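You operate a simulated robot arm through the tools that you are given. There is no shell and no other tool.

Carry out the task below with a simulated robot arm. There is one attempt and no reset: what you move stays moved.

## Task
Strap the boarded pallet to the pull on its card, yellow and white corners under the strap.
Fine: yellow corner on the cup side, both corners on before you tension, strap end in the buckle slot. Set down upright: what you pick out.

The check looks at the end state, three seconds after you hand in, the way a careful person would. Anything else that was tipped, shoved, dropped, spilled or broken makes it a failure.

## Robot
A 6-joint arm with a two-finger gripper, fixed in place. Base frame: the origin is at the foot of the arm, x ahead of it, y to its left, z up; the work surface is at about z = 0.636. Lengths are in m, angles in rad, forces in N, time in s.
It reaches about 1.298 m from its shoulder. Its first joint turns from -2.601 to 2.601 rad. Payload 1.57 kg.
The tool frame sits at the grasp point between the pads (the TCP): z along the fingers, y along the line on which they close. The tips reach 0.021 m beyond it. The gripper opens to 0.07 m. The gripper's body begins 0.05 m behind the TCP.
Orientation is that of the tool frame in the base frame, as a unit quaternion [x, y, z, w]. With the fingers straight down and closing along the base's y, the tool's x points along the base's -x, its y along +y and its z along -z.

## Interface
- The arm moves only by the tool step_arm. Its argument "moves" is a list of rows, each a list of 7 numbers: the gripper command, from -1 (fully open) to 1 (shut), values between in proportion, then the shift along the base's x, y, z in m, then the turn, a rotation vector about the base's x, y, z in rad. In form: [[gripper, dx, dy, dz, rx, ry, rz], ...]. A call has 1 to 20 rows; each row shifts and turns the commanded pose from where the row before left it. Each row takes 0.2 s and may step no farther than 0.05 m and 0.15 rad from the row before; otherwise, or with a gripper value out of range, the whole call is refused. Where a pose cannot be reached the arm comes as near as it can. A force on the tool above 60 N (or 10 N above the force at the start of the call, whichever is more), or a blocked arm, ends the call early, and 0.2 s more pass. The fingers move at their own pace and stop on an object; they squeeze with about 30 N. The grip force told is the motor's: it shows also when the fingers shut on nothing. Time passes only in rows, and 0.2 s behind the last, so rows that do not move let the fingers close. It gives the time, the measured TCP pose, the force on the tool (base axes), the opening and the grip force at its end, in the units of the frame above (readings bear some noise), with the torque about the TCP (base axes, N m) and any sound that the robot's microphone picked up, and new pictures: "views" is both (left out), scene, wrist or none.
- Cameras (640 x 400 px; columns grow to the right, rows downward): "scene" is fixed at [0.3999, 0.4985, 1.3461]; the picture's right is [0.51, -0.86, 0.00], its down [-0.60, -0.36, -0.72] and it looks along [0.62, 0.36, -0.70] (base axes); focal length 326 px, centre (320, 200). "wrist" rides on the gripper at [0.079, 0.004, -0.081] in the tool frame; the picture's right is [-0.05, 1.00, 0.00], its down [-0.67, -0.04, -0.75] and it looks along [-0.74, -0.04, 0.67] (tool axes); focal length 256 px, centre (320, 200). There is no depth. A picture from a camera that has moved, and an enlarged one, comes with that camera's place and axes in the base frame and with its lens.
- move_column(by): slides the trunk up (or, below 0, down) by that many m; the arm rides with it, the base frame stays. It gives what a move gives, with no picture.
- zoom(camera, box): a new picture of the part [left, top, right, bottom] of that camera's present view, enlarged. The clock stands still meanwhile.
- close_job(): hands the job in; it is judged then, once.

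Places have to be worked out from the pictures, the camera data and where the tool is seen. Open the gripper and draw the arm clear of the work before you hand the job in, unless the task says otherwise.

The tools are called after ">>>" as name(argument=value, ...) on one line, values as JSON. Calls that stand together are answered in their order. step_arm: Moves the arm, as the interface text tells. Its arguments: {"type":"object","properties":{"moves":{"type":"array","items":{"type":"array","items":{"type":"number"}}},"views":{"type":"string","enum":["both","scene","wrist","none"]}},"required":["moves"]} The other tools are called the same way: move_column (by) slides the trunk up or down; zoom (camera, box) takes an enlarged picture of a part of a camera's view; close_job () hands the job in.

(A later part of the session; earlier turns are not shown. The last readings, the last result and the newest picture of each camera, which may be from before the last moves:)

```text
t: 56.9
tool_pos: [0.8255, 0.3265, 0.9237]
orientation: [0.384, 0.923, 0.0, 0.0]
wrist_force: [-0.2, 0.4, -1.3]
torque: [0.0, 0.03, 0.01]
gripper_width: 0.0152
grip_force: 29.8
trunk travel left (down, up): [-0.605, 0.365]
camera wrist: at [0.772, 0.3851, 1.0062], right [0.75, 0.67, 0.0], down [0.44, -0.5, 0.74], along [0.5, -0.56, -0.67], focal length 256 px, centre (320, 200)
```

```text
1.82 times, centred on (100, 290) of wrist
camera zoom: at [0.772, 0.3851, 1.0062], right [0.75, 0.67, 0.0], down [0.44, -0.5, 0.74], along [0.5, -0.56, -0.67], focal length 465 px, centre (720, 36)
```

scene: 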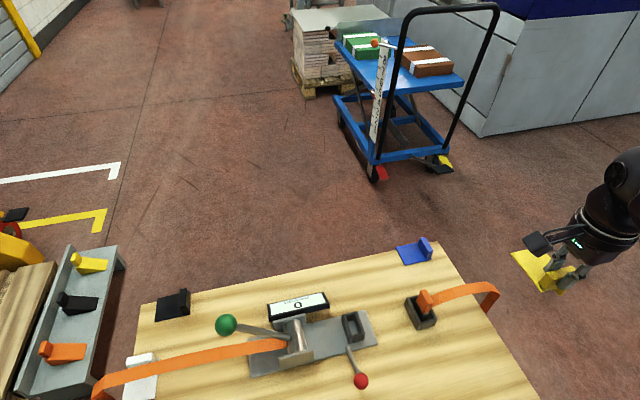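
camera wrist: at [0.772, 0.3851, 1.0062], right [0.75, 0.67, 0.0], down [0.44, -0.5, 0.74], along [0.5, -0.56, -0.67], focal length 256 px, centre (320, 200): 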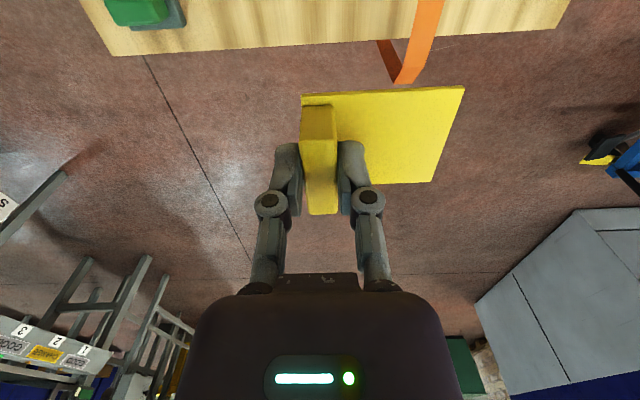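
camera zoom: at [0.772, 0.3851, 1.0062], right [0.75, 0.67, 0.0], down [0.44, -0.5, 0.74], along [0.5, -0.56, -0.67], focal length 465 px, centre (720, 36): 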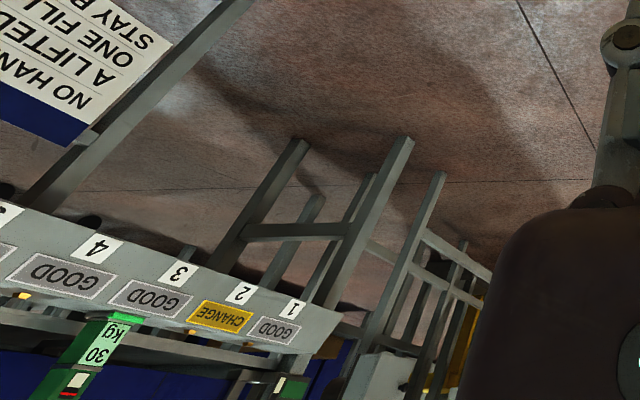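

The green item is a block on a grey base at the near-right corner. I shift back a little at height to see it and the rest of the near side clearly before committing to which side is the cup side.

>>> step_arm(moves=[[1, -0.041, 0.003, 0, 0, 0, 0], [1, -0.041, 0.003, 0, 0, 0, 0], [1, -0.041, 0.003, 0, 0, 0, 0], [1, -0.041, 0.003, 0, 0, 0, 0], [1, -0.04, 0.003, 0, 0, 0, 0]], views="both")

>>> zoom(camera="wrist", box=[60, 0, 420, 200])

```text
t: 58.1
tool_pos: [0.624, 0.3432, 0.9242]
orientation: [0.383, 0.924, 0.001, 0.001]
wrist_force: [-0.2, 0.4, -1.2]
torque: [0.0, 0.0, 0.01]
gripper_width: 0.0152
grip_force: 30.2
trunk travel left (down, up): [-0.605, 0.365]
camera wrist: at [0.5705, 0.4037, 1.0063], right [0.74, 0.67, 0.0], down [0.44, -0.5, 0.75], along [0.5, -0.55, -0.67], focal length 256 px, centre (320, 200)
```

scene: 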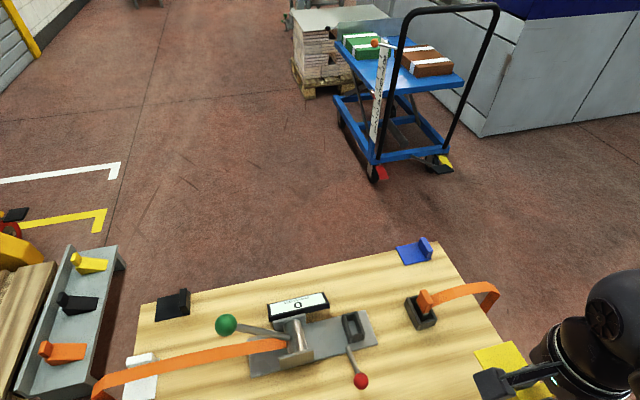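
wrist: 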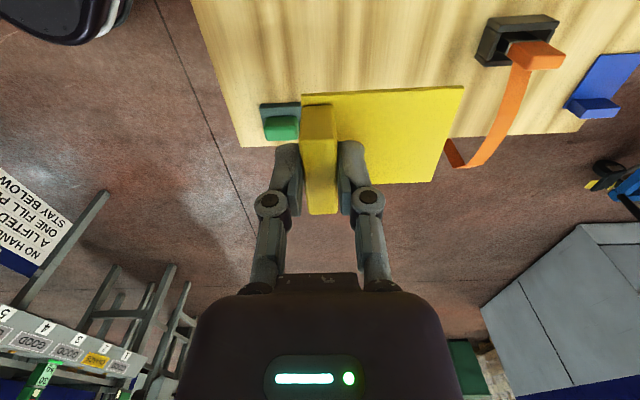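

```text
1.78 times, centred on (240, 100) of wrist
camera zoom: at [0.5705, 0.4037, 1.0063], right [0.74, 0.67, 0.0], down [0.44, -0.5, 0.75], along [0.5, -0.55, -0.67], focal length 455 px, centre (462, 378)
```

zoom: 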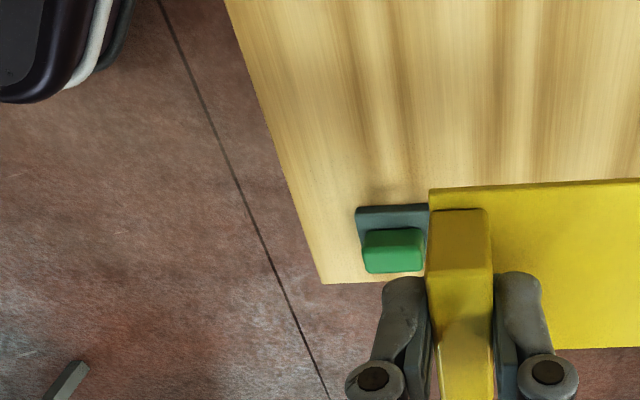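

No other cup is in sight; the open box holding the strap end is the cup, at this right end, so yellow goes here. I return to the near side of the strap, lip outside the edge, and lower to z≈0.72.

>>> step_arm(moves=[[1, 0.0412, -0.0042, 0, 0, 0, 0], [1, 0.0412, -0.0042, 0, 0, 0, 0], [1, 0.0412, -0.0042, 0, 0, 0, 0], [1, 0.0412, -0.0042, 0, 0, 0, 0], [1, 0.0412, -0.0044, 0, 0, 0, 0], [1, 0, 0, 0, 0, 0, 0]], views="none")

>>> move_column(by=-0.2)

>>> zoom(camera="wrist", box=[180, 0, 500, 200])

>>> zoom(camera="scene", box=[360, 220, 640, 400])

```text
t: 59.5
tool_pos: [0.8277, 0.3224, 0.9249]
orientation: [0.382, 0.924, 0.0, 0.0]
wrist_force: [-0.1, -0.1, -0.4]
torque: [-0.02, 0.02, -0.03]
gripper_width: 0.0153
grip_force: 30.1
trunk travel left (down, up): [-0.605, 0.365]
```

```text
t: 61.7
tool_pos: [0.8266, 0.3213, 0.7239]
orientation: [0.383, 0.924, 0.0, 0.001]
wrist_force: [0.1, -0.3, -0.9]
torque: [-0.01, 0.01, -0.01]
gripper_width: 0.0151
grip_force: 29.4
trunk travel left (down, up): [-0.405, 0.565]
```

```text
2.00 times, centred on (340, 100) of wrist
camera zoom: at [0.7734, 0.3813, 0.8062], right [0.74, 0.67, 0.0], down [0.45, -0.5, 0.75], along [0.5, -0.55, -0.67], focal length 512 px, centre (280, 400)
```

zoom: 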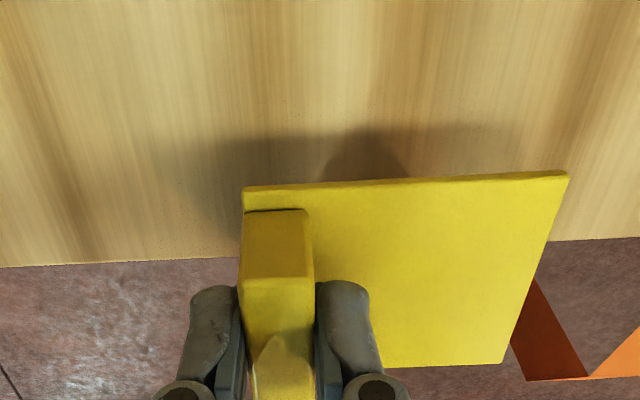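

```text
2.22 times, centred on (500, 310) of scene
camera zoom: at [0.3999, 0.4985, 1.3461], right [0.51, -0.86, 0.0], down [-0.6, -0.36, -0.72], along [0.62, 0.36, -0.7], focal length 724 px, centre (-80, -44)
```

zoom: 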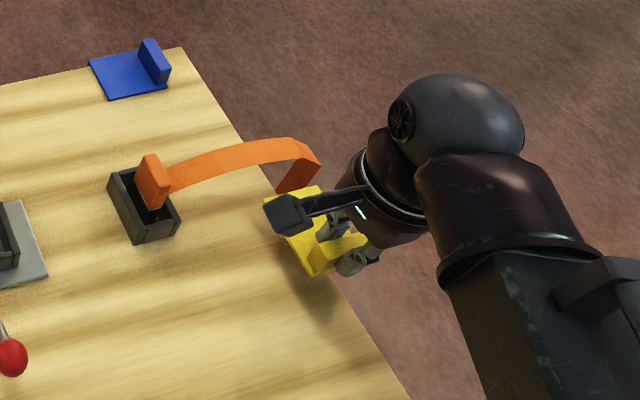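

The lip sits ~5 mm outside the right edge and the plate end is 2.5 cm short of the strap. I shift 3 mm further out and lower 0.045 m.

>>> step_arm(moves=[[1, 0.0021, -0.0021, 0, 0, 0, 0], [1, 0, 0, 0, 0, 0, 0]], views="none")

>>> move_column(by=-0.045)

>>> zoom(camera="wrist", box=[220, 20, 540, 220])

>>> zoom(camera="scene", box=[360, 220, 640, 400])

```text
t: 62.3
tool_pos: [0.8282, 0.3184, 0.7244]
orientation: [0.383, 0.924, 0.0, 0.001]
wrist_force: [-0.4, 0.4, -0.5]
torque: [-0.01, 0.01, -0.02]
gripper_width: 0.0151
grip_force: 29.8
trunk travel left (down, up): [-0.405, 0.565]
```

```text
t: 63.1
tool_pos: [0.8291, 0.3208, 0.6803]
orientation: [0.383, 0.924, 0.0, 0.0]
wrist_force: [-0.1, -0.4, -0.3]
torque: [-0.02, 0.01, 0.01]
gripper_width: 0.0152
grip_force: 29.8
trunk travel left (down, up): [-0.36, 0.61]
```

```text
2.00 times, centred on (380, 120) of wrist
camera zoom: at [0.7753, 0.3792, 0.7612], right [0.74, 0.67, 0.0], down [0.45, -0.5, 0.75], along [0.5, -0.55, -0.67], focal length 512 px, centre (200, 360)
```

zoom: 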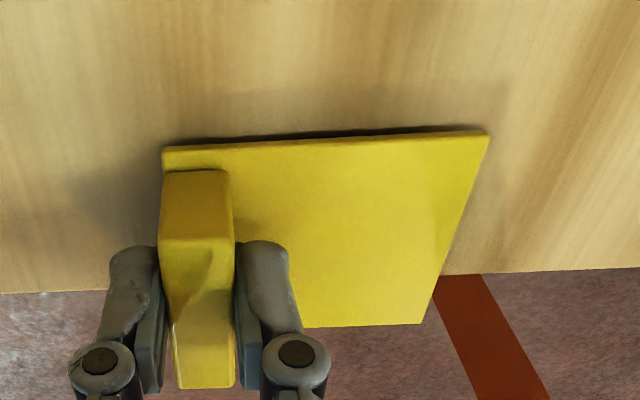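

```text
2.22 times, centred on (500, 310) of scene
camera zoom: at [0.3999, 0.4985, 1.3461], right [0.51, -0.86, 0.0], down [-0.6, -0.36, -0.72], along [0.62, 0.36, -0.7], focal length 724 px, centre (-80, -44)
```

zoom: 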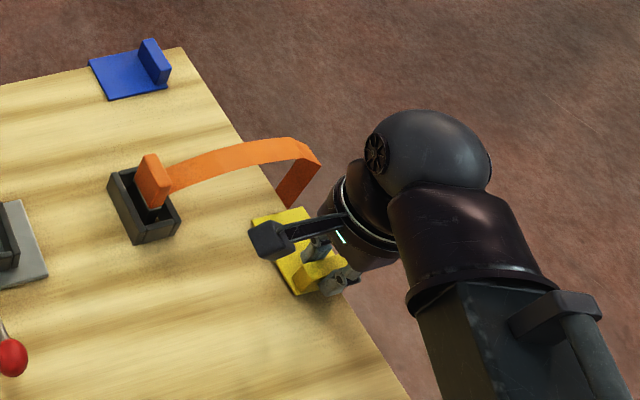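

The yellow plate hovers ~6 mm above the board beside the strap. I slide it 0.047 m toward the far side, under the strap.

>>> step_arm(moves=[[1, 0.0083, 0.0083, 0, 0, 0, 0], [1, 0.0083, 0.0083, 0, 0, 0, 0], [1, 0.0083, 0.0083, 0, 0, 0, 0], [1, 0.0083, 0.0083, 0, 0, 0, 0], [1, 0, 0, 0, 0, 0, 0]], views="both")

>>> zoom(camera="wrist", box=[260, 20, 580, 220])

>>> zoom(camera="scene", box=[360, 220, 640, 400])

```text
t: 64.3
tool_pos: [0.8634, 0.3549, 0.6787]
orientation: [0.383, 0.924, -0.001, 0.001]
wrist_force: [0.6, 0.3, -0.6]
torque: [-0.03, 0.02, -0.01]
gripper_width: 0.015
grip_force: 30.2
trunk travel left (down, up): [-0.36, 0.61]
camera wrist: at [0.8097, 0.4133, 0.7611], right [0.74, 0.67, 0.0], down [0.45, -0.5, 0.75], along [0.5, -0.55, -0.67], focal length 256 px, centre (320, 200)
```

scene: 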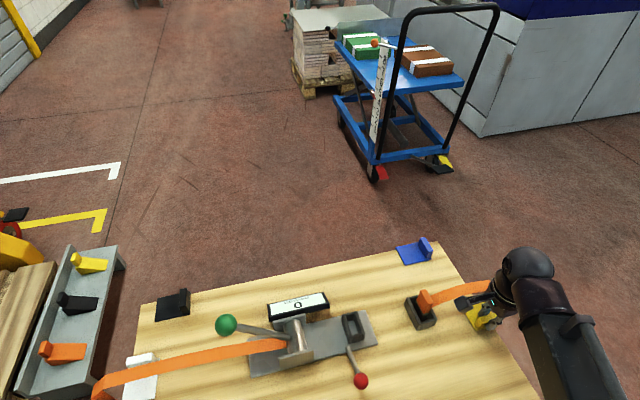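
wrist: 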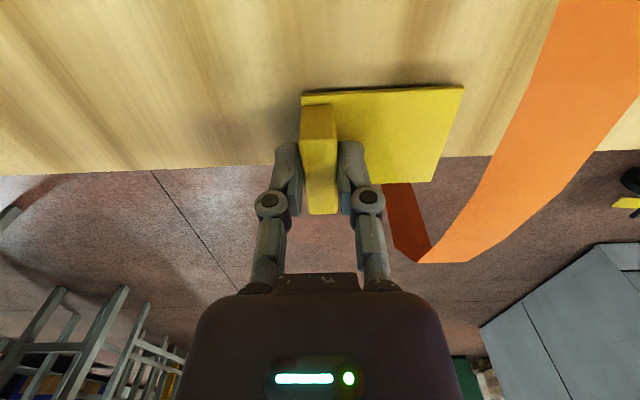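

```text
2.00 times, centred on (420, 120) of wrist
camera zoom: at [0.8097, 0.4133, 0.7611], right [0.74, 0.67, 0.0], down [0.45, -0.5, 0.75], along [0.5, -0.55, -0.67], focal length 512 px, centre (120, 360)
```

zoom: 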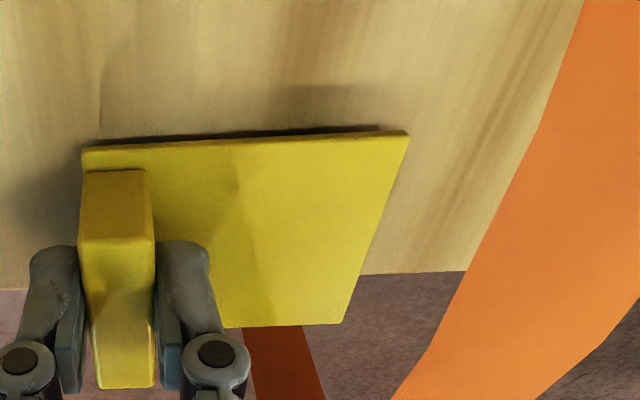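

```text
2.22 times, centred on (500, 310) of scene
camera zoom: at [0.3999, 0.4985, 1.3461], right [0.51, -0.86, 0.0], down [-0.6, -0.36, -0.72], along [0.62, 0.36, -0.7], focal length 724 px, centre (-80, -44)
```

zoom: 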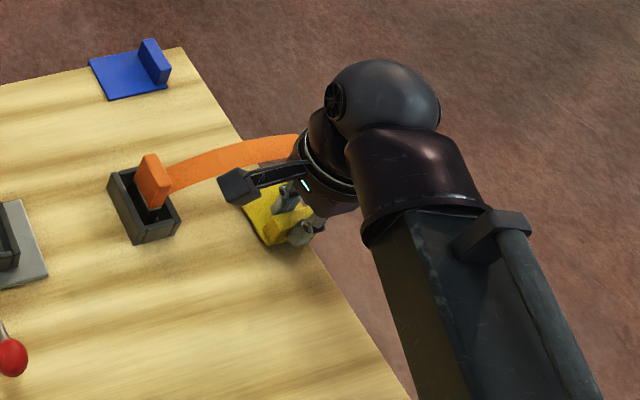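

Now I lower 5 mm to the board and nudge inward (−e1) in small steps until the lip touches.

>>> move_column(by=-0.005)

>>> step_arm(moves=[[1, -0.0018, 0.0018, 0, 0, 0, 0], [1, -0.0018, 0.0018, 0, 0, 0, 0]], views="none")

>>> step_arm(moves=[[1, -0.0014, 0.0014, 0, 0, 0, 0]], views="none")

```text
t: 64.9
tool_pos: [0.8616, 0.354, 0.6727]
orientation: [0.384, 0.924, -0.001, 0.001]
wrist_force: [0.9, 0.4, 3.1]
torque: [-0.01, 0.01, 0.0]
gripper_width: 0.0152
grip_force: 29.1
trunk travel left (down, up): [-0.355, 0.615]
```

```text
t: 65.5
tool_pos: [0.8579, 0.3576, 0.6737]
orientation: [0.384, 0.923, 0.0, 0.0]
wrist_force: [0.5, -1.5, 2.8]
torque: [-0.02, -0.03, -0.01]
gripper_width: 0.0151
grip_force: 29.5
trunk travel left (down, up): [-0.355, 0.615]
```

```text
t: 65.9
tool_pos: [0.8577, 0.3588, 0.6734]
orientation: [0.383, 0.924, -0.001, 0.0]
wrist_force: [1.4, -1.5, 2.8]
torque: [-0.04, -0.03, 0.0]
gripper_width: 0.0151
grip_force: 30.3
trunk travel left (down, up): [-0.355, 0.615]
```

It is seated (≈3 N up), no side contact yet at s≈0.356; a few more small steps inward.

>>> step_arm(moves=[[1, -0.0012, 0.0012, 0, 0, 0, 0]], views="none")

>>> step_arm(moves=[[1, -0.0012, 0.0012, 0, 0, 0, 0]], views="none")

>>> step_arm(moves=[[1, -0.0008, 0.0008, 0, 0, 0, 0]], views="none")

```text
t: 66.3
tool_pos: [0.8574, 0.3596, 0.6744]
orientation: [0.383, 0.924, 0.0, 0.001]
wrist_force: [5.4, -4.5, 3.4]
torque: [-0.14, -0.19, 0.02]
gripper_width: 0.0151
grip_force: 30.3
trunk travel left (down, up): [-0.355, 0.615]
```

```text
t: 66.7
tool_pos: [0.8577, 0.3593, 0.6738]
orientation: [0.384, 0.923, 0.0, 0.002]
wrist_force: [13.1, -12.5, 5.6]
torque: [-0.47, -0.47, 0.0]
gripper_width: 0.0151
grip_force: 30.6
trunk travel left (down, up): [-0.355, 0.615]
```

```text
t: 67.1
tool_pos: [0.8562, 0.3601, 0.6738]
orientation: [0.383, 0.924, 0.0, 0.002]
wrist_force: [16.1, -16.4, 5.7]
torque: [-0.41, -0.38, -0.01]
gripper_width: 0.015
grip_force: 29.9
trunk travel left (down, up): [-0.355, 0.615]
```

The lip is against the edge (≈23 N). I relax by 2 mm and open the fingers.

>>> step_arm(moves=[[1, 0.0016, -0.0016, 0, 0, 0, 0], [1, 0, 0, 0, 0, 0, 0]], views="none")

>>> step_arm(moves=[[0.1, 0, 0, 0, 0, 0, 0], [0.1, 0, 0, 0, 0, 0, 0], [0.1, 0, 0, 0, 0, 0, 0]], views="wrist")

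>>> move_column(by=0.055)

```text
t: 67.7
tool_pos: [0.8565, 0.3607, 0.6737]
orientation: [0.384, 0.923, 0.0, 0.0]
wrist_force: [7.8, -11.5, 3.4]
torque: [-0.42, -0.32, -0.02]
gripper_width: 0.0151
grip_force: 30.3
trunk travel left (down, up): [-0.355, 0.615]
```

```text
t: 68.5
tool_pos: [0.856, 0.3608, 0.6733]
orientation: [0.384, 0.923, 0.0, 0.0]
wrist_force: [-0.1, 0.1, 0.5]
torque: [-0.03, -0.05, 0.0]
gripper_width: 0.0315
grip_force: 0.0
trunk travel left (down, up): [-0.355, 0.615]
camera wrist: at [0.8031, 0.4195, 0.7562], right [0.74, 0.67, 0.0], down [0.45, -0.5, 0.74], along [0.5, -0.55, -0.67], focal length 256 px, centre (320, 200)
```

wrist: 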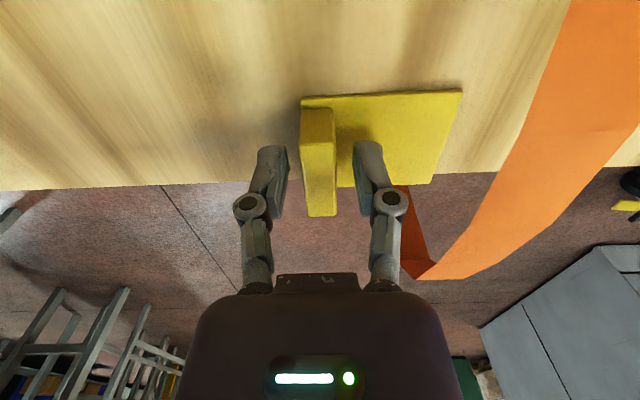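

```text
t: 69.4
tool_pos: [0.8566, 0.3611, 0.7302]
orientation: [0.384, 0.924, -0.001, 0.0]
wrist_force: [-0.2, 0.0, -0.4]
torque: [0.03, 0.03, 0.02]
gripper_width: 0.0314
grip_force: 0.0
trunk travel left (down, up): [-0.41, 0.56]
```

Released and clear. I shift 0.032 m to the near side of the yellow tab, close the fingers and lower for the push.

>>> step_arm(moves=[[1, -0.0113, -0.0113, 0, 0, 0, 0], [1, -0.0113, -0.0113, 0, 0, 0, 0], [1, 0, 0, 0, 0, 0, 0], [1, 0, 0, 0, 0, 0, 0]], views="wrist")

>>> move_column(by=-0.055)

>>> zoom(camera="wrist", box=[220, 20, 540, 220])

```text
t: 70.4
tool_pos: [0.8332, 0.338, 0.7293]
orientation: [0.383, 0.924, 0.0, 0.0]
wrist_force: [0.7, 1.2, 0.1]
torque: [-0.01, -0.02, 0.01]
gripper_width: 0.0003
grip_force: 28.2
trunk travel left (down, up): [-0.41, 0.56]
camera wrist: at [0.7799, 0.3968, 0.8111], right [0.74, 0.67, 0.0], down [0.45, -0.5, 0.75], along [0.5, -0.55, -0.67], focal length 256 px, centre (320, 200)
```

wrist: 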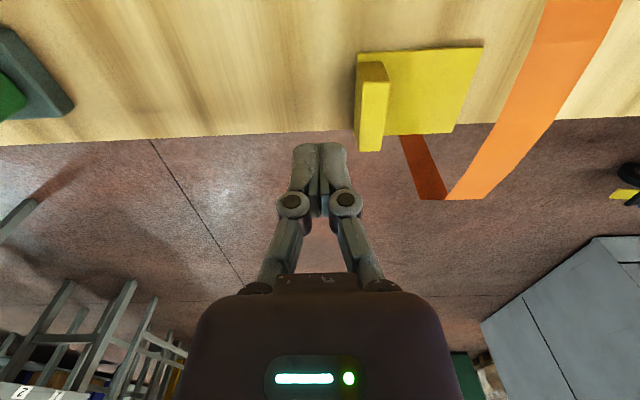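

```text
t: 71.4
tool_pos: [0.8324, 0.3386, 0.6742]
orientation: [0.382, 0.924, 0.0, 0.0]
wrist_force: [-0.1, -0.3, 0.5]
torque: [0.05, -0.03, 0.0]
gripper_width: 0.0001
grip_force: 28.3
trunk travel left (down, up): [-0.355, 0.615]
```

```text
2.00 times, centred on (380, 120) of wrist
camera zoom: at [0.7798, 0.3969, 0.7562], right [0.74, 0.67, 0.0], down [0.45, -0.5, 0.75], along [0.5, -0.55, -0.67], focal length 512 px, centre (200, 360)
```

zoom: 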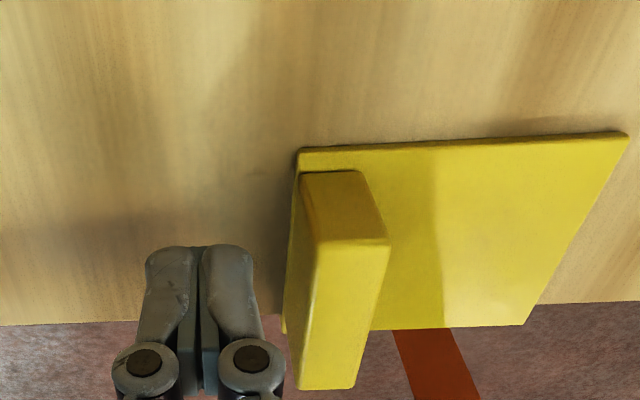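

I push the tab toward the far side by small steps to centre the yellow plate under the strap.

>>> step_arm(moves=[[1, 0.005, 0.005, 0, 0, 0, 0], [1, 0.005, 0.005, 0, 0, 0, 0], [1, 0.005, 0.005, 0, 0, 0, 0], [1, 0.004, 0.004, 0, 0, 0, 0], [1, 0.003, 0.003, 0, 0, 0, 0], [1, 0, 0, 0, 0, 0, 0]], views="wrist")

>>> zoom(camera="wrist", box=[260, 20, 580, 220])

```text
t: 72.8
tool_pos: [0.8559, 0.3608, 0.6742]
orientation: [0.384, 0.924, 0.0, 0.0]
wrist_force: [0.1, 0.1, 0.4]
torque: [0.04, 0.01, 0.02]
gripper_width: 0.0
grip_force: 28.7
trunk travel left (down, up): [-0.355, 0.615]
camera wrist: at [0.8022, 0.4193, 0.7561], right [0.74, 0.67, 0.0], down [0.45, -0.5, 0.75], along [0.5, -0.55, -0.67], focal length 256 px, centre (320, 200)
```

wrist: 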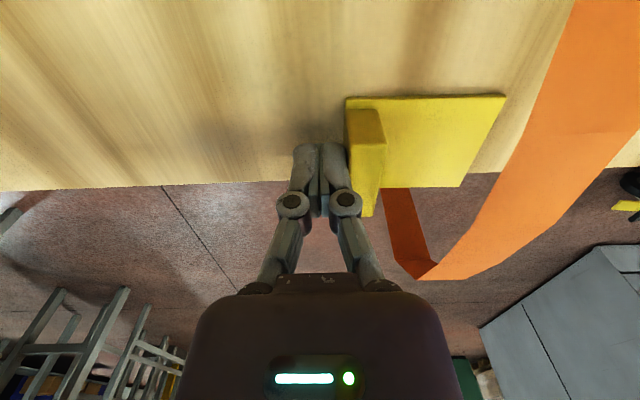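

```text
2.00 times, centred on (420, 120) of wrist
camera zoom: at [0.8022, 0.4193, 0.7561], right [0.74, 0.67, 0.0], down [0.45, -0.5, 0.75], along [0.5, -0.55, -0.67], focal length 512 px, centre (120, 360)
```

zoom: 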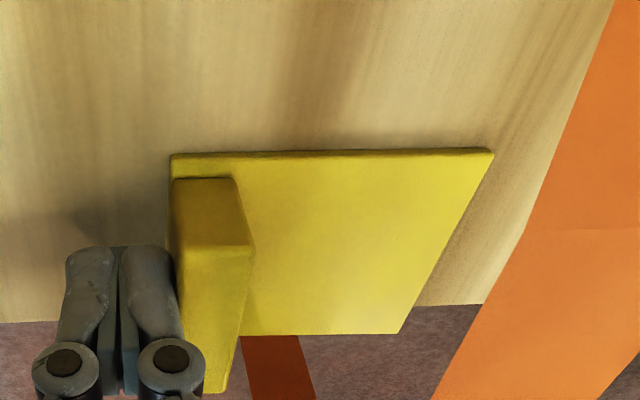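

Yellow plate now spans w≈-0.058…0.016 with the strap (−0.026…0.001) centred on it. I back off and rise, then look at the strap end in the cup.

>>> step_arm(moves=[[1, -0.01, -0.01, 0, 0, 0, 0], [1, -0.01, -0.01, 0, 0, 0, 0]], views="none")

>>> move_column(by=0.2)

>>> step_arm(moves=[[1, -0.03, 0.03, 0, 0, 0, 0], [1, -0.03, 0.03, 0, 0, 0, 0], [1, -0.03, 0.03, 0, 0, 0, 0], [1, -0.02, 0.02, 0, 0, 0, 0]], views="both")

>>> zoom(camera="wrist", box=[240, 0, 560, 200])

>>> zoom(camera="scene", box=[340, 220, 540, 380])

```text
t: 73.4
tool_pos: [0.8341, 0.3394, 0.6737]
orientation: [0.383, 0.924, 0.0, 0.001]
wrist_force: [-0.3, -0.2, 0.4]
torque: [-0.05, -0.04, 0.02]
gripper_width: 0.0001
grip_force: 28.3
trunk travel left (down, up): [-0.355, 0.615]
```

```text
t: 75.6
tool_pos: [0.8345, 0.3407, 0.8742]
orientation: [0.384, 0.923, 0.0, 0.001]
wrist_force: [-0.4, 0.0, -0.6]
torque: [0.04, -0.01, 0.02]
gripper_width: 0.0
grip_force: 28.3
trunk travel left (down, up): [-0.555, 0.415]
```

```text
t: 76.6
tool_pos: [0.7222, 0.4501, 0.8752]
orientation: [0.383, 0.924, 0.0, 0.0]
wrist_force: [0.2, -0.6, 0.2]
torque: [0.04, 0.02, 0.01]
gripper_width: 0.0
grip_force: 28.4
trunk travel left (down, up): [-0.555, 0.415]
camera wrist: at [0.6689, 0.5096, 0.9562], right [0.74, 0.67, 0.0], down [0.44, -0.5, 0.75], along [0.5, -0.56, -0.67], focal length 256 px, centre (320, 200)
```

scene: 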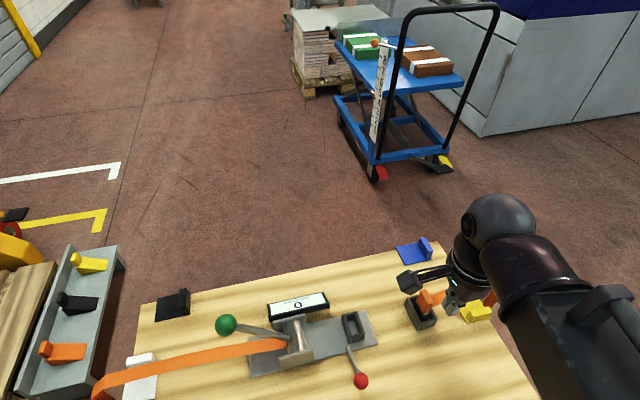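
wrist: 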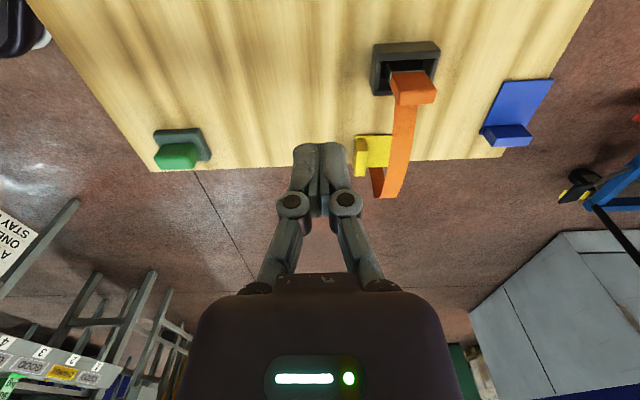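

```text
2.00 times, centred on (400, 100) of wrist
camera zoom: at [0.6689, 0.5096, 0.9562], right [0.74, 0.67, 0.0], down [0.44, -0.5, 0.75], along [0.5, -0.56, -0.67], focal length 512 px, centre (160, 400)
```

zoom: 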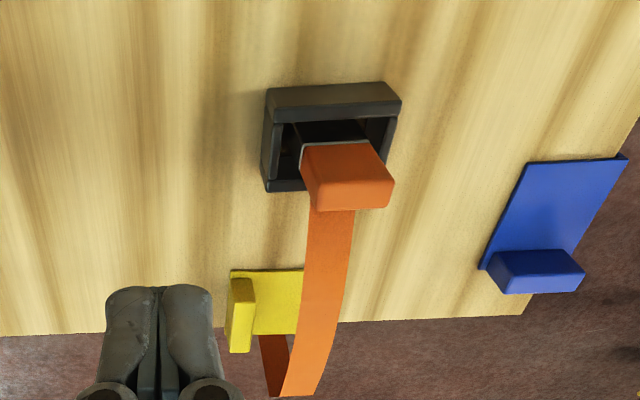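

```text
2.50 times, centred on (440, 300) of scene
camera zoom: at [0.3999, 0.4985, 1.3461], right [0.51, -0.86, 0.0], down [-0.6, -0.36, -0.72], along [0.62, 0.36, -0.7], focal length 815 px, centre (20, -50)
```

zoom: 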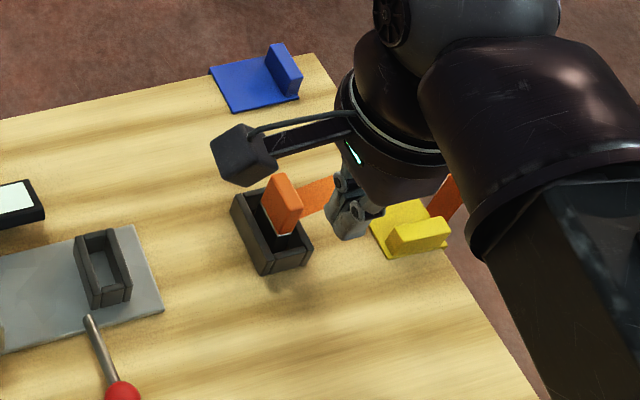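

Both corners sit under the strap, yellow on the cup side. Now I zoom closely on the strap end and buckle in the scene view for measurement.

>>> zoom(camera="scene", box=[395, 275, 475, 335])

>>> zoom(camera="scene", box=[320, 300, 400, 360])

>>> zoom(camera="wrist", box=[350, 20, 470, 110])

```text
6.67 times, centred on (435, 305) of scene
camera zoom: at [0.3999, 0.4985, 1.3461], right [0.51, -0.86, 0.0], down [-0.6, -0.36, -0.72], along [0.62, 0.36, -0.7], focal length 2174 px, centre (-447, -500)
```

zoom: 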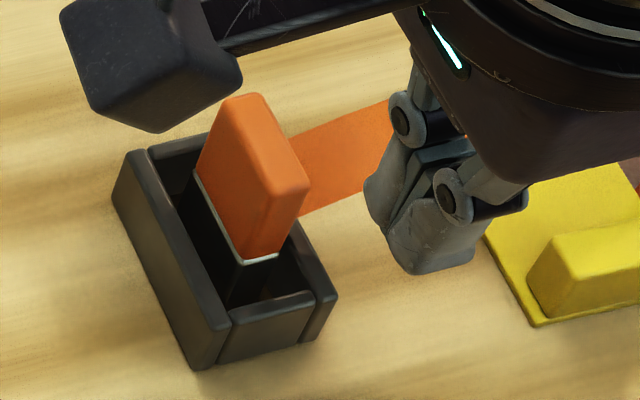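

```text
6.67 times, centred on (360, 330) of scene
camera zoom: at [0.3999, 0.4985, 1.3461], right [0.51, -0.86, 0.0], down [-0.6, -0.36, -0.72], along [0.62, 0.36, -0.7], focal length 2174 px, centre (53, -667)
```

zoom: 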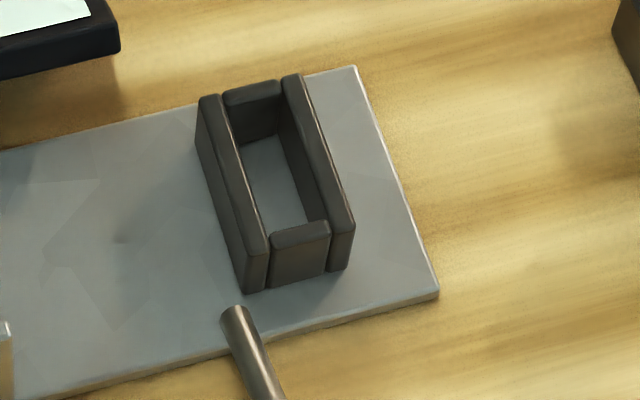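

```text
4.44 times, centred on (410, 65) of wrist
camera zoom: at [0.6689, 0.5096, 0.9562], right [0.74, 0.67, 0.0], down [0.44, -0.5, 0.75], along [0.5, -0.56, -0.67], focal length 1138 px, centre (-80, 800)
```

zoom: 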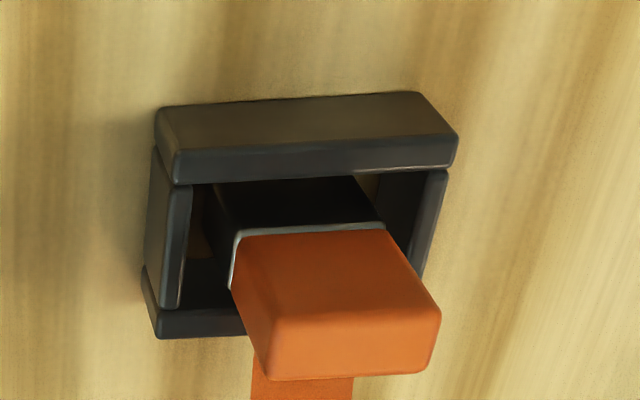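

The strap end's handle is ~0.036 m wide along the slot direction, 0.014 thick, spanning z≈0.667–0.711, centre near s=0.242, w=-0.009. I now move to view the buckle slot from above to get its place.

>>> step_arm(moves=[[1, -0.0177, 0.0354, 0, 0, 0, 0], [1, -0.0177, 0.0354, 0, 0, 0, 0], [1, -0.0177, 0.0354, 0, 0, 0, 0], [1, -0.0177, 0.0354, 0, 0, 0, 0], [1, 0, 0, 0, 0, 0, 0]], views="wrist")

>>> zoom(camera="wrist", box=[300, 20, 440, 120])

>>> zoom(camera="wrist", box=[160, 0, 480, 200])

```text
t: 77.8
tool_pos: [0.6536, 0.5935, 0.8746]
orientation: [0.384, 0.924, 0.0, 0.0]
wrist_force: [-0.7, -0.2, -0.7]
torque: [0.01, -0.03, -0.02]
gripper_width: 0.0
grip_force: 28.5
trunk travel left (down, up): [-0.555, 0.415]
camera wrist: at [0.6003, 0.6528, 0.9561], right [0.74, 0.67, 0.0], down [0.44, -0.5, 0.75], along [0.5, -0.56, -0.67], focal length 256 px, centre (320, 200)
```

wrist: 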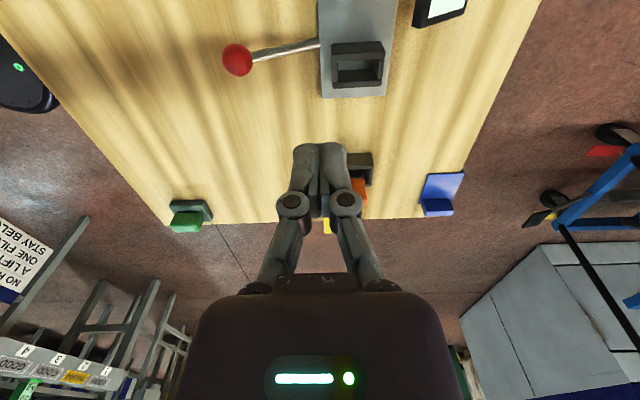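

```text
4.00 times, centred on (370, 70) of wrist
camera zoom: at [0.6003, 0.6528, 0.9561], right [0.74, 0.67, 0.0], down [0.44, -0.5, 0.75], along [0.5, -0.56, -0.67], focal length 1024 px, centre (120, 720)
```

zoom: 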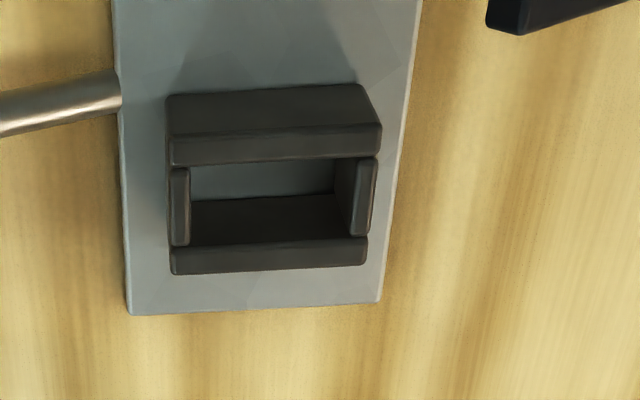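

```text
2.00 times, centred on (320, 100) of wrist
camera zoom: at [0.6003, 0.6528, 0.9561], right [0.74, 0.67, 0.0], down [0.44, -0.5, 0.75], along [0.5, -0.56, -0.67], focal length 512 px, centre (320, 400)
```

zoom: 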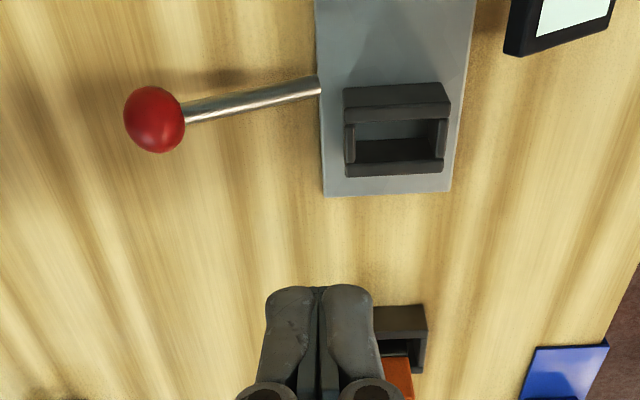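

The buckle slot is ~0.021×0.044 m, rim z≈0.672, centred at s≈0.079, w≈-0.011, aligned like the cup, so the strap end needs only a straight transfer. I move above the handle in the cup with the fingers open across its wide direction.

>>> step_arm(moves=[[-0.7, 0.0338, -0.022, 0, 0, 0, 0], [-0.7, 0.0338, -0.022, 0, 0, 0, 0], [-0.7, 0.0338, -0.022, 0, 0, 0, 0], [-0.7, 0.0338, -0.022, 0, 0, 0, 0], [-0.7, 0.0336, -0.0219, 0, 0, 0, 0], [-0.7, 0, 0, 0, 0, 0, 0]], views="none")

>>> move_column(by=-0.1)

>>> zoom(camera="wrist", box=[160, 20, 480, 220])

>>> zoom(camera="scene", box=[340, 200, 560, 360])

```text
t: 79.2
tool_pos: [0.8225, 0.4812, 0.875]
orientation: [0.382, 0.924, 0.0, 0.0]
wrist_force: [-0.2, 1.2, -0.2]
torque: [0.0, 0.03, 0.02]
gripper_width: 0.0597
grip_force: 0.0
trunk travel left (down, up): [-0.555, 0.415]
```

```text
t: 80.5
tool_pos: [0.8222, 0.4822, 0.7739]
orientation: [0.384, 0.924, 0.001, -0.001]
wrist_force: [0.0, -0.1, 0.6]
torque: [0.0, 0.02, 0.0]
gripper_width: 0.0595
grip_force: 0.0
trunk travel left (down, up): [-0.455, 0.515]
```

```text
2.00 times, centred on (320, 120) of wrist
camera zoom: at [0.7695, 0.5408, 0.8563], right [0.74, 0.67, 0.0], down [0.45, -0.5, 0.75], along [0.5, -0.55, -0.67], focal length 512 px, centre (320, 360)
```

zoom: 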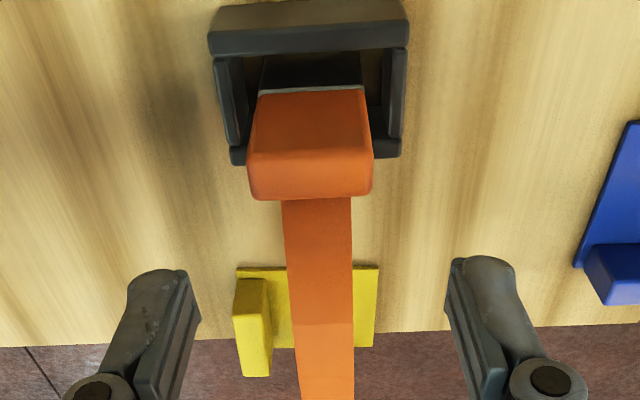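

```text
2.50 times, centred on (450, 280) of scene
camera zoom: at [0.3999, 0.4985, 1.3461], right [0.51, -0.86, 0.0], down [-0.6, -0.36, -0.72], along [0.62, 0.36, -0.7], focal length 815 px, centre (-5, 0)
```

zoom: 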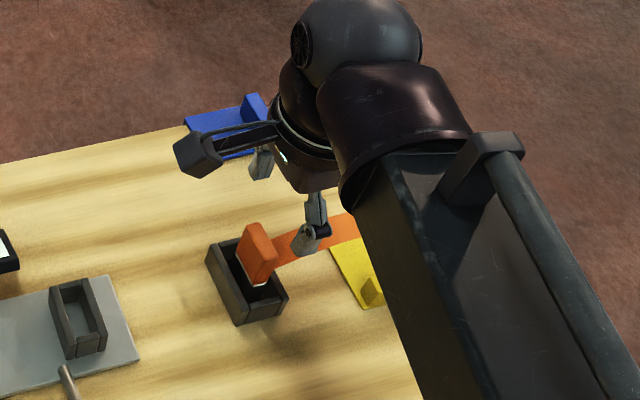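

The handle is centred within 3 mm of the TCP. I correct 3 mm toward the near side and lower to z≈0.697, keeping the tips above the cup rim.

>>> step_arm(moves=[[-0.5, -0.0021, -0.0021, 0, 0, 0, 0], [-0.5, 0, 0, 0, 0, 0, 0]], views="none")

>>> move_column(by=-0.077)

>>> zoom(camera="wrist", box=[160, 20, 480, 220])

>>> zoom(camera="scene", box=[380, 240, 500, 340])

```text
t: 81.1
tool_pos: [0.8208, 0.4783, 0.7742]
orientation: [0.384, 0.924, 0.0, 0.0]
wrist_force: [0.0, 0.0, 0.2]
torque: [0.01, -0.05, -0.01]
gripper_width: 0.0525
grip_force: 0.1
trunk travel left (down, up): [-0.455, 0.515]
```

```text
t: 82.2
tool_pos: [0.8215, 0.4789, 0.6975]
orientation: [0.383, 0.924, 0.0, 0.0]
wrist_force: [0.0, 0.5, -0.4]
torque: [0.02, 0.02, 0.0]
gripper_width: 0.0526
grip_force: 0.0
trunk travel left (down, up): [-0.378, 0.592]
```

```text
2.00 times, centred on (320, 120) of wrist
camera zoom: at [0.7677, 0.5384, 0.7792], right [0.74, 0.67, 0.0], down [0.45, -0.5, 0.75], along [0.5, -0.55, -0.67], focal length 512 px, centre (320, 360)
```

zoom: 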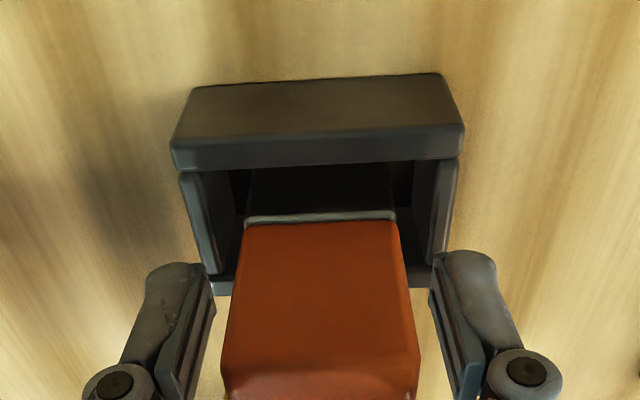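

```text
4.00 times, centred on (440, 290) of scene
camera zoom: at [0.3999, 0.4985, 1.3461], right [0.51, -0.86, 0.0], down [-0.6, -0.36, -0.72], along [0.62, 0.36, -0.7], focal length 1304 px, centre (-160, -160)
```

zoom: 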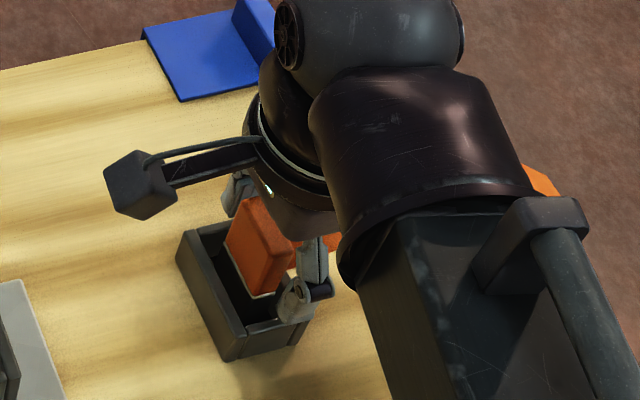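

The fingers straddle the orange handle symmetrically. I close on it.

>>> step_arm(moves=[[1, 0, 0, 0, 0, 0, 0], [1, 0, 0, 0, 0, 0, 0], [1, 0, 0, 0, 0, 0, 0]], views="wrist")

```text
t: 83.0
tool_pos: [0.8209, 0.4789, 0.6974]
orientation: [0.382, 0.924, 0.001, 0.0]
wrist_force: [0.9, 0.3, 3.7]
torque: [0.01, 0.03, -0.04]
gripper_width: 0.0353
grip_force: 29.6
trunk travel left (down, up): [-0.378, 0.592]
camera wrist: at [0.7677, 0.5383, 0.7795], right [0.74, 0.67, 0.0], down [0.45, -0.5, 0.75], along [0.5, -0.55, -0.67], focal length 256 px, centre (320, 200)
```

wrist: 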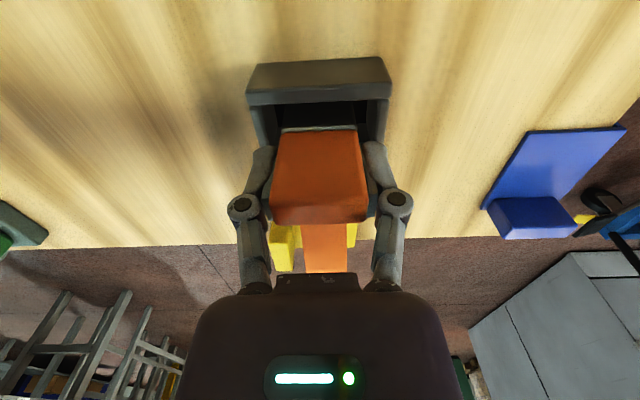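

Gripped (0.035 m, 30 N). I lift it 0.08 m and watch the force and strap.

>>> move_column(by=0.08)

>>> step_arm(moves=[[1, 0, 0, 0, 0, 0, 0]], views="both")

>>> zoom(camera="wrist", box=[160, 20, 480, 220])

>>> zoom(camera="scene", box=[340, 200, 560, 360])

```text
t: 84.2
tool_pos: [0.8211, 0.4809, 0.7777]
orientation: [0.383, 0.924, 0.0, 0.0]
wrist_force: [-0.5, 1.2, -0.3]
torque: [-0.02, 0.03, 0.01]
gripper_width: 0.0351
grip_force: 29.7
trunk travel left (down, up): [-0.458, 0.512]
```

```text
t: 84.6
tool_pos: [0.8218, 0.4794, 0.7768]
orientation: [0.384, 0.923, 0.0, 0.0]
wrist_force: [-1.1, 0.0, -0.7]
torque: [0.02, 0.05, 0.0]
gripper_width: 0.0355
grip_force: 30.1
trunk travel left (down, up): [-0.458, 0.512]
camera wrist: at [0.7678, 0.5384, 0.8591], right [0.74, 0.67, 0.0], down [0.45, -0.5, 0.75], along [0.5, -0.55, -0.67], focal length 256 px, centre (320, 200)
```

scene: 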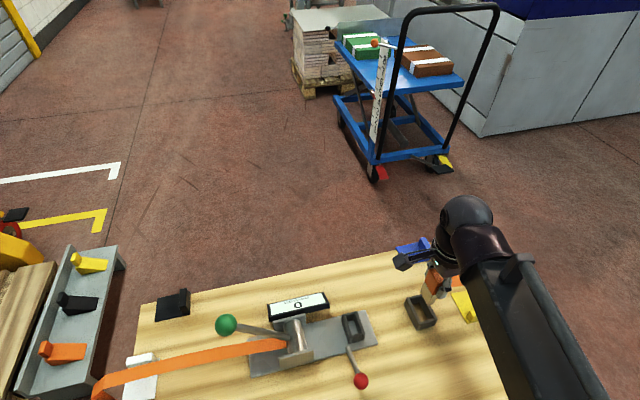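
wrist: 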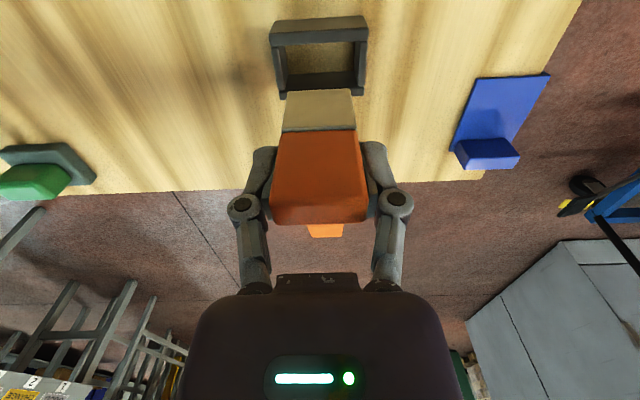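

```text
2.00 times, centred on (320, 120) of wrist
camera zoom: at [0.7678, 0.5384, 0.8591], right [0.74, 0.67, 0.0], down [0.45, -0.5, 0.75], along [0.5, -0.55, -0.67], focal length 512 px, centre (320, 360)
```

zoom: 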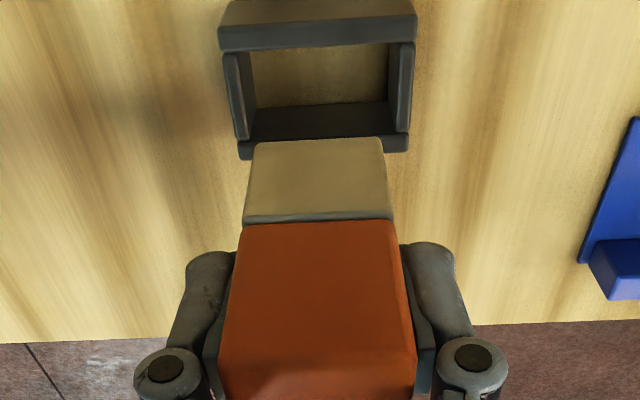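

```text
2.50 times, centred on (450, 280) of scene
camera zoom: at [0.3999, 0.4985, 1.3461], right [0.51, -0.86, 0.0], down [-0.6, -0.36, -0.72], along [0.62, 0.36, -0.7], focal length 815 px, centre (-5, 0)
```

zoom: 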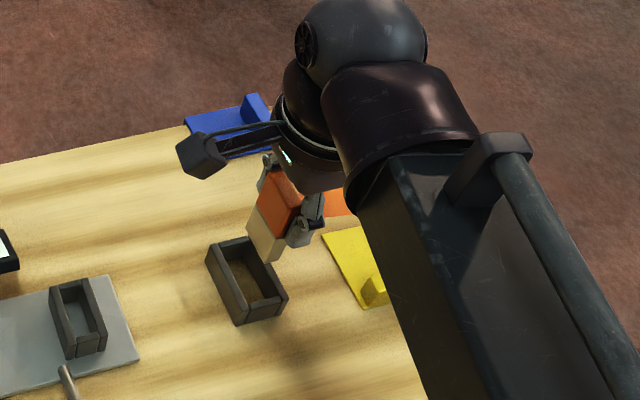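

The strap end with its metal tongue is free of the cup. I carry it straight along −e1 to hover above the buckle slot.

>>> step_arm(moves=[[1, -0.0233, 0.0236, 0, 0, 0, 0], [1, -0.0233, 0.0236, 0, 0, 0, 0], [1, -0.0233, 0.0236, 0, 0, 0, 0], [1, -0.0233, 0.0236, 0, 0, 0, 0], [1, -0.0235, 0.0237, 0, 0, 0, 0], [1, 0, 0, 0, 0, 0, 0]], views="both")

>>> zoom(camera="wrist", box=[220, 20, 420, 150])

>>> zoom(camera="scene", box=[300, 240, 500, 400])

```text
t: 86.0
tool_pos: [0.7044, 0.5966, 0.7773]
orientation: [0.383, 0.924, 0.001, 0.001]
wrist_force: [0.8, -0.1, -0.6]
torque: [-0.03, -0.01, 0.02]
gripper_width: 0.0352
grip_force: 29.2
trunk travel left (down, up): [-0.458, 0.512]
camera wrist: at [0.6509, 0.6566, 0.8591], right [0.74, 0.67, 0.0], down [0.45, -0.5, 0.75], along [0.5, -0.55, -0.67], focal length 256 px, centre (320, 200)
```

scene: 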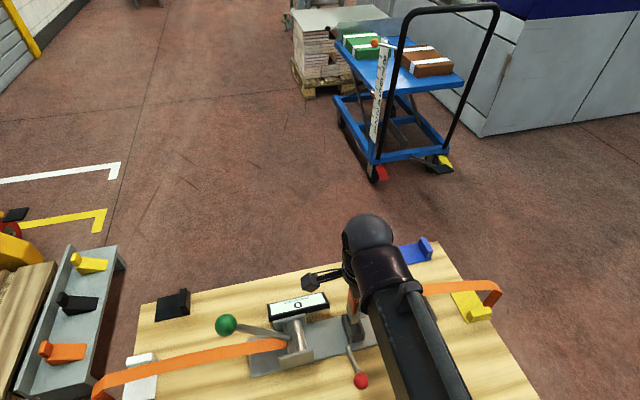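
wrist: 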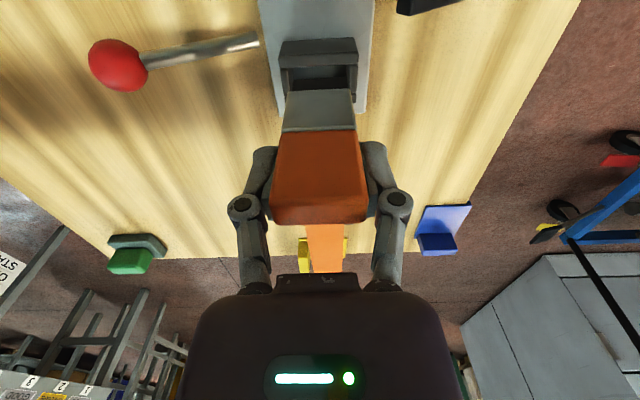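

```text
3.08 times, centred on (320, 85) of wrist
camera zoom: at [0.6509, 0.6566, 0.8591], right [0.74, 0.67, 0.0], down [0.45, -0.5, 0.75], along [0.5, -0.55, -0.67], focal length 788 px, centre (320, 554)
```

zoom: 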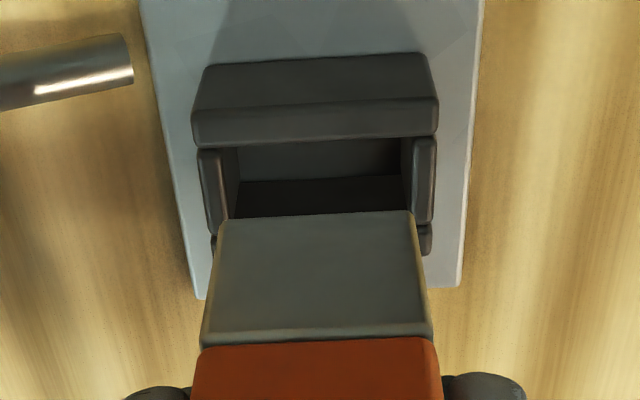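

```text
2.50 times, centred on (400, 320) of scene
camera zoom: at [0.3999, 0.4985, 1.3461], right [0.51, -0.86, 0.0], down [-0.6, -0.36, -0.72], along [0.62, 0.36, -0.7], focal length 815 px, centre (120, -100)
```

zoom: 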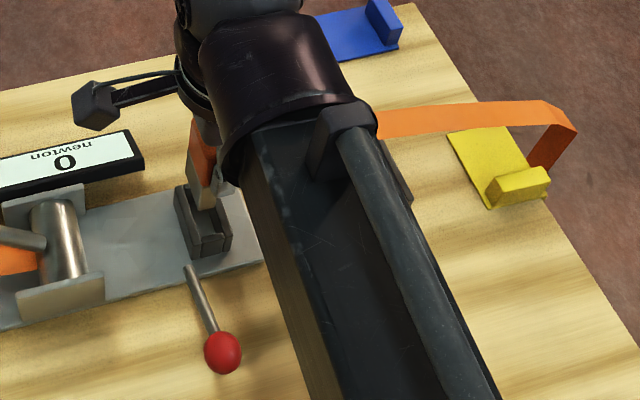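

The strap follows and the tongue is centred across (w≈-0.011), but I need its fore–aft offset to the slot. I zoom in the scene view on tongue and slot.

>>> zoom(camera="scene", box=[330, 280, 390, 345])

>>> zoom(camera="wrist", box=[260, 40, 380, 240])

```text
6.15 times, centred on (360, 312) of scene
camera zoom: at [0.3999, 0.4985, 1.3461], right [0.51, -0.86, 0.0], down [-0.6, -0.36, -0.72], along [0.62, 0.36, -0.7], focal length 2006 px, centre (74, -492)
```

zoom: 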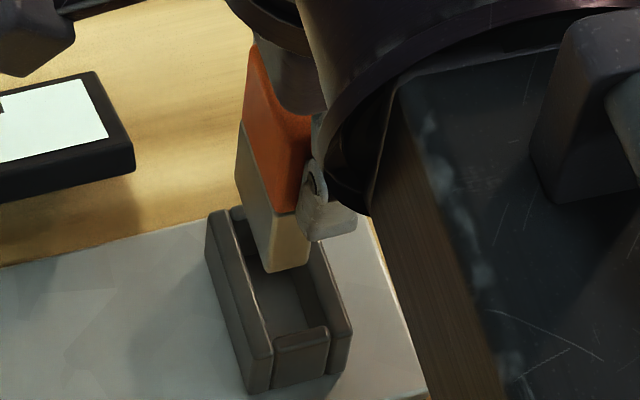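

```text
2.00 times, centred on (320, 140) of wrist
camera zoom: at [0.6509, 0.6566, 0.8591], right [0.74, 0.67, 0.0], down [0.45, -0.5, 0.75], along [0.5, -0.55, -0.67], focal length 512 px, centre (320, 320)
```

zoom: 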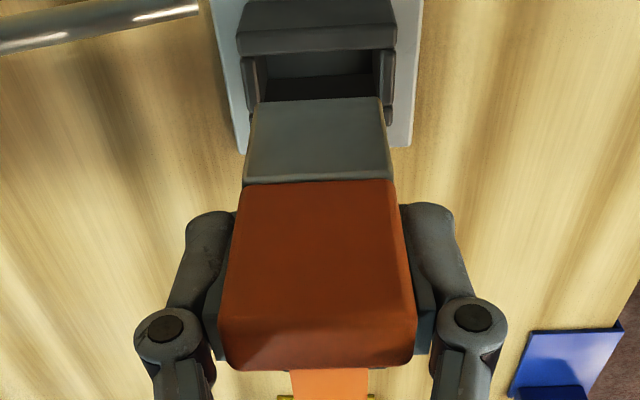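

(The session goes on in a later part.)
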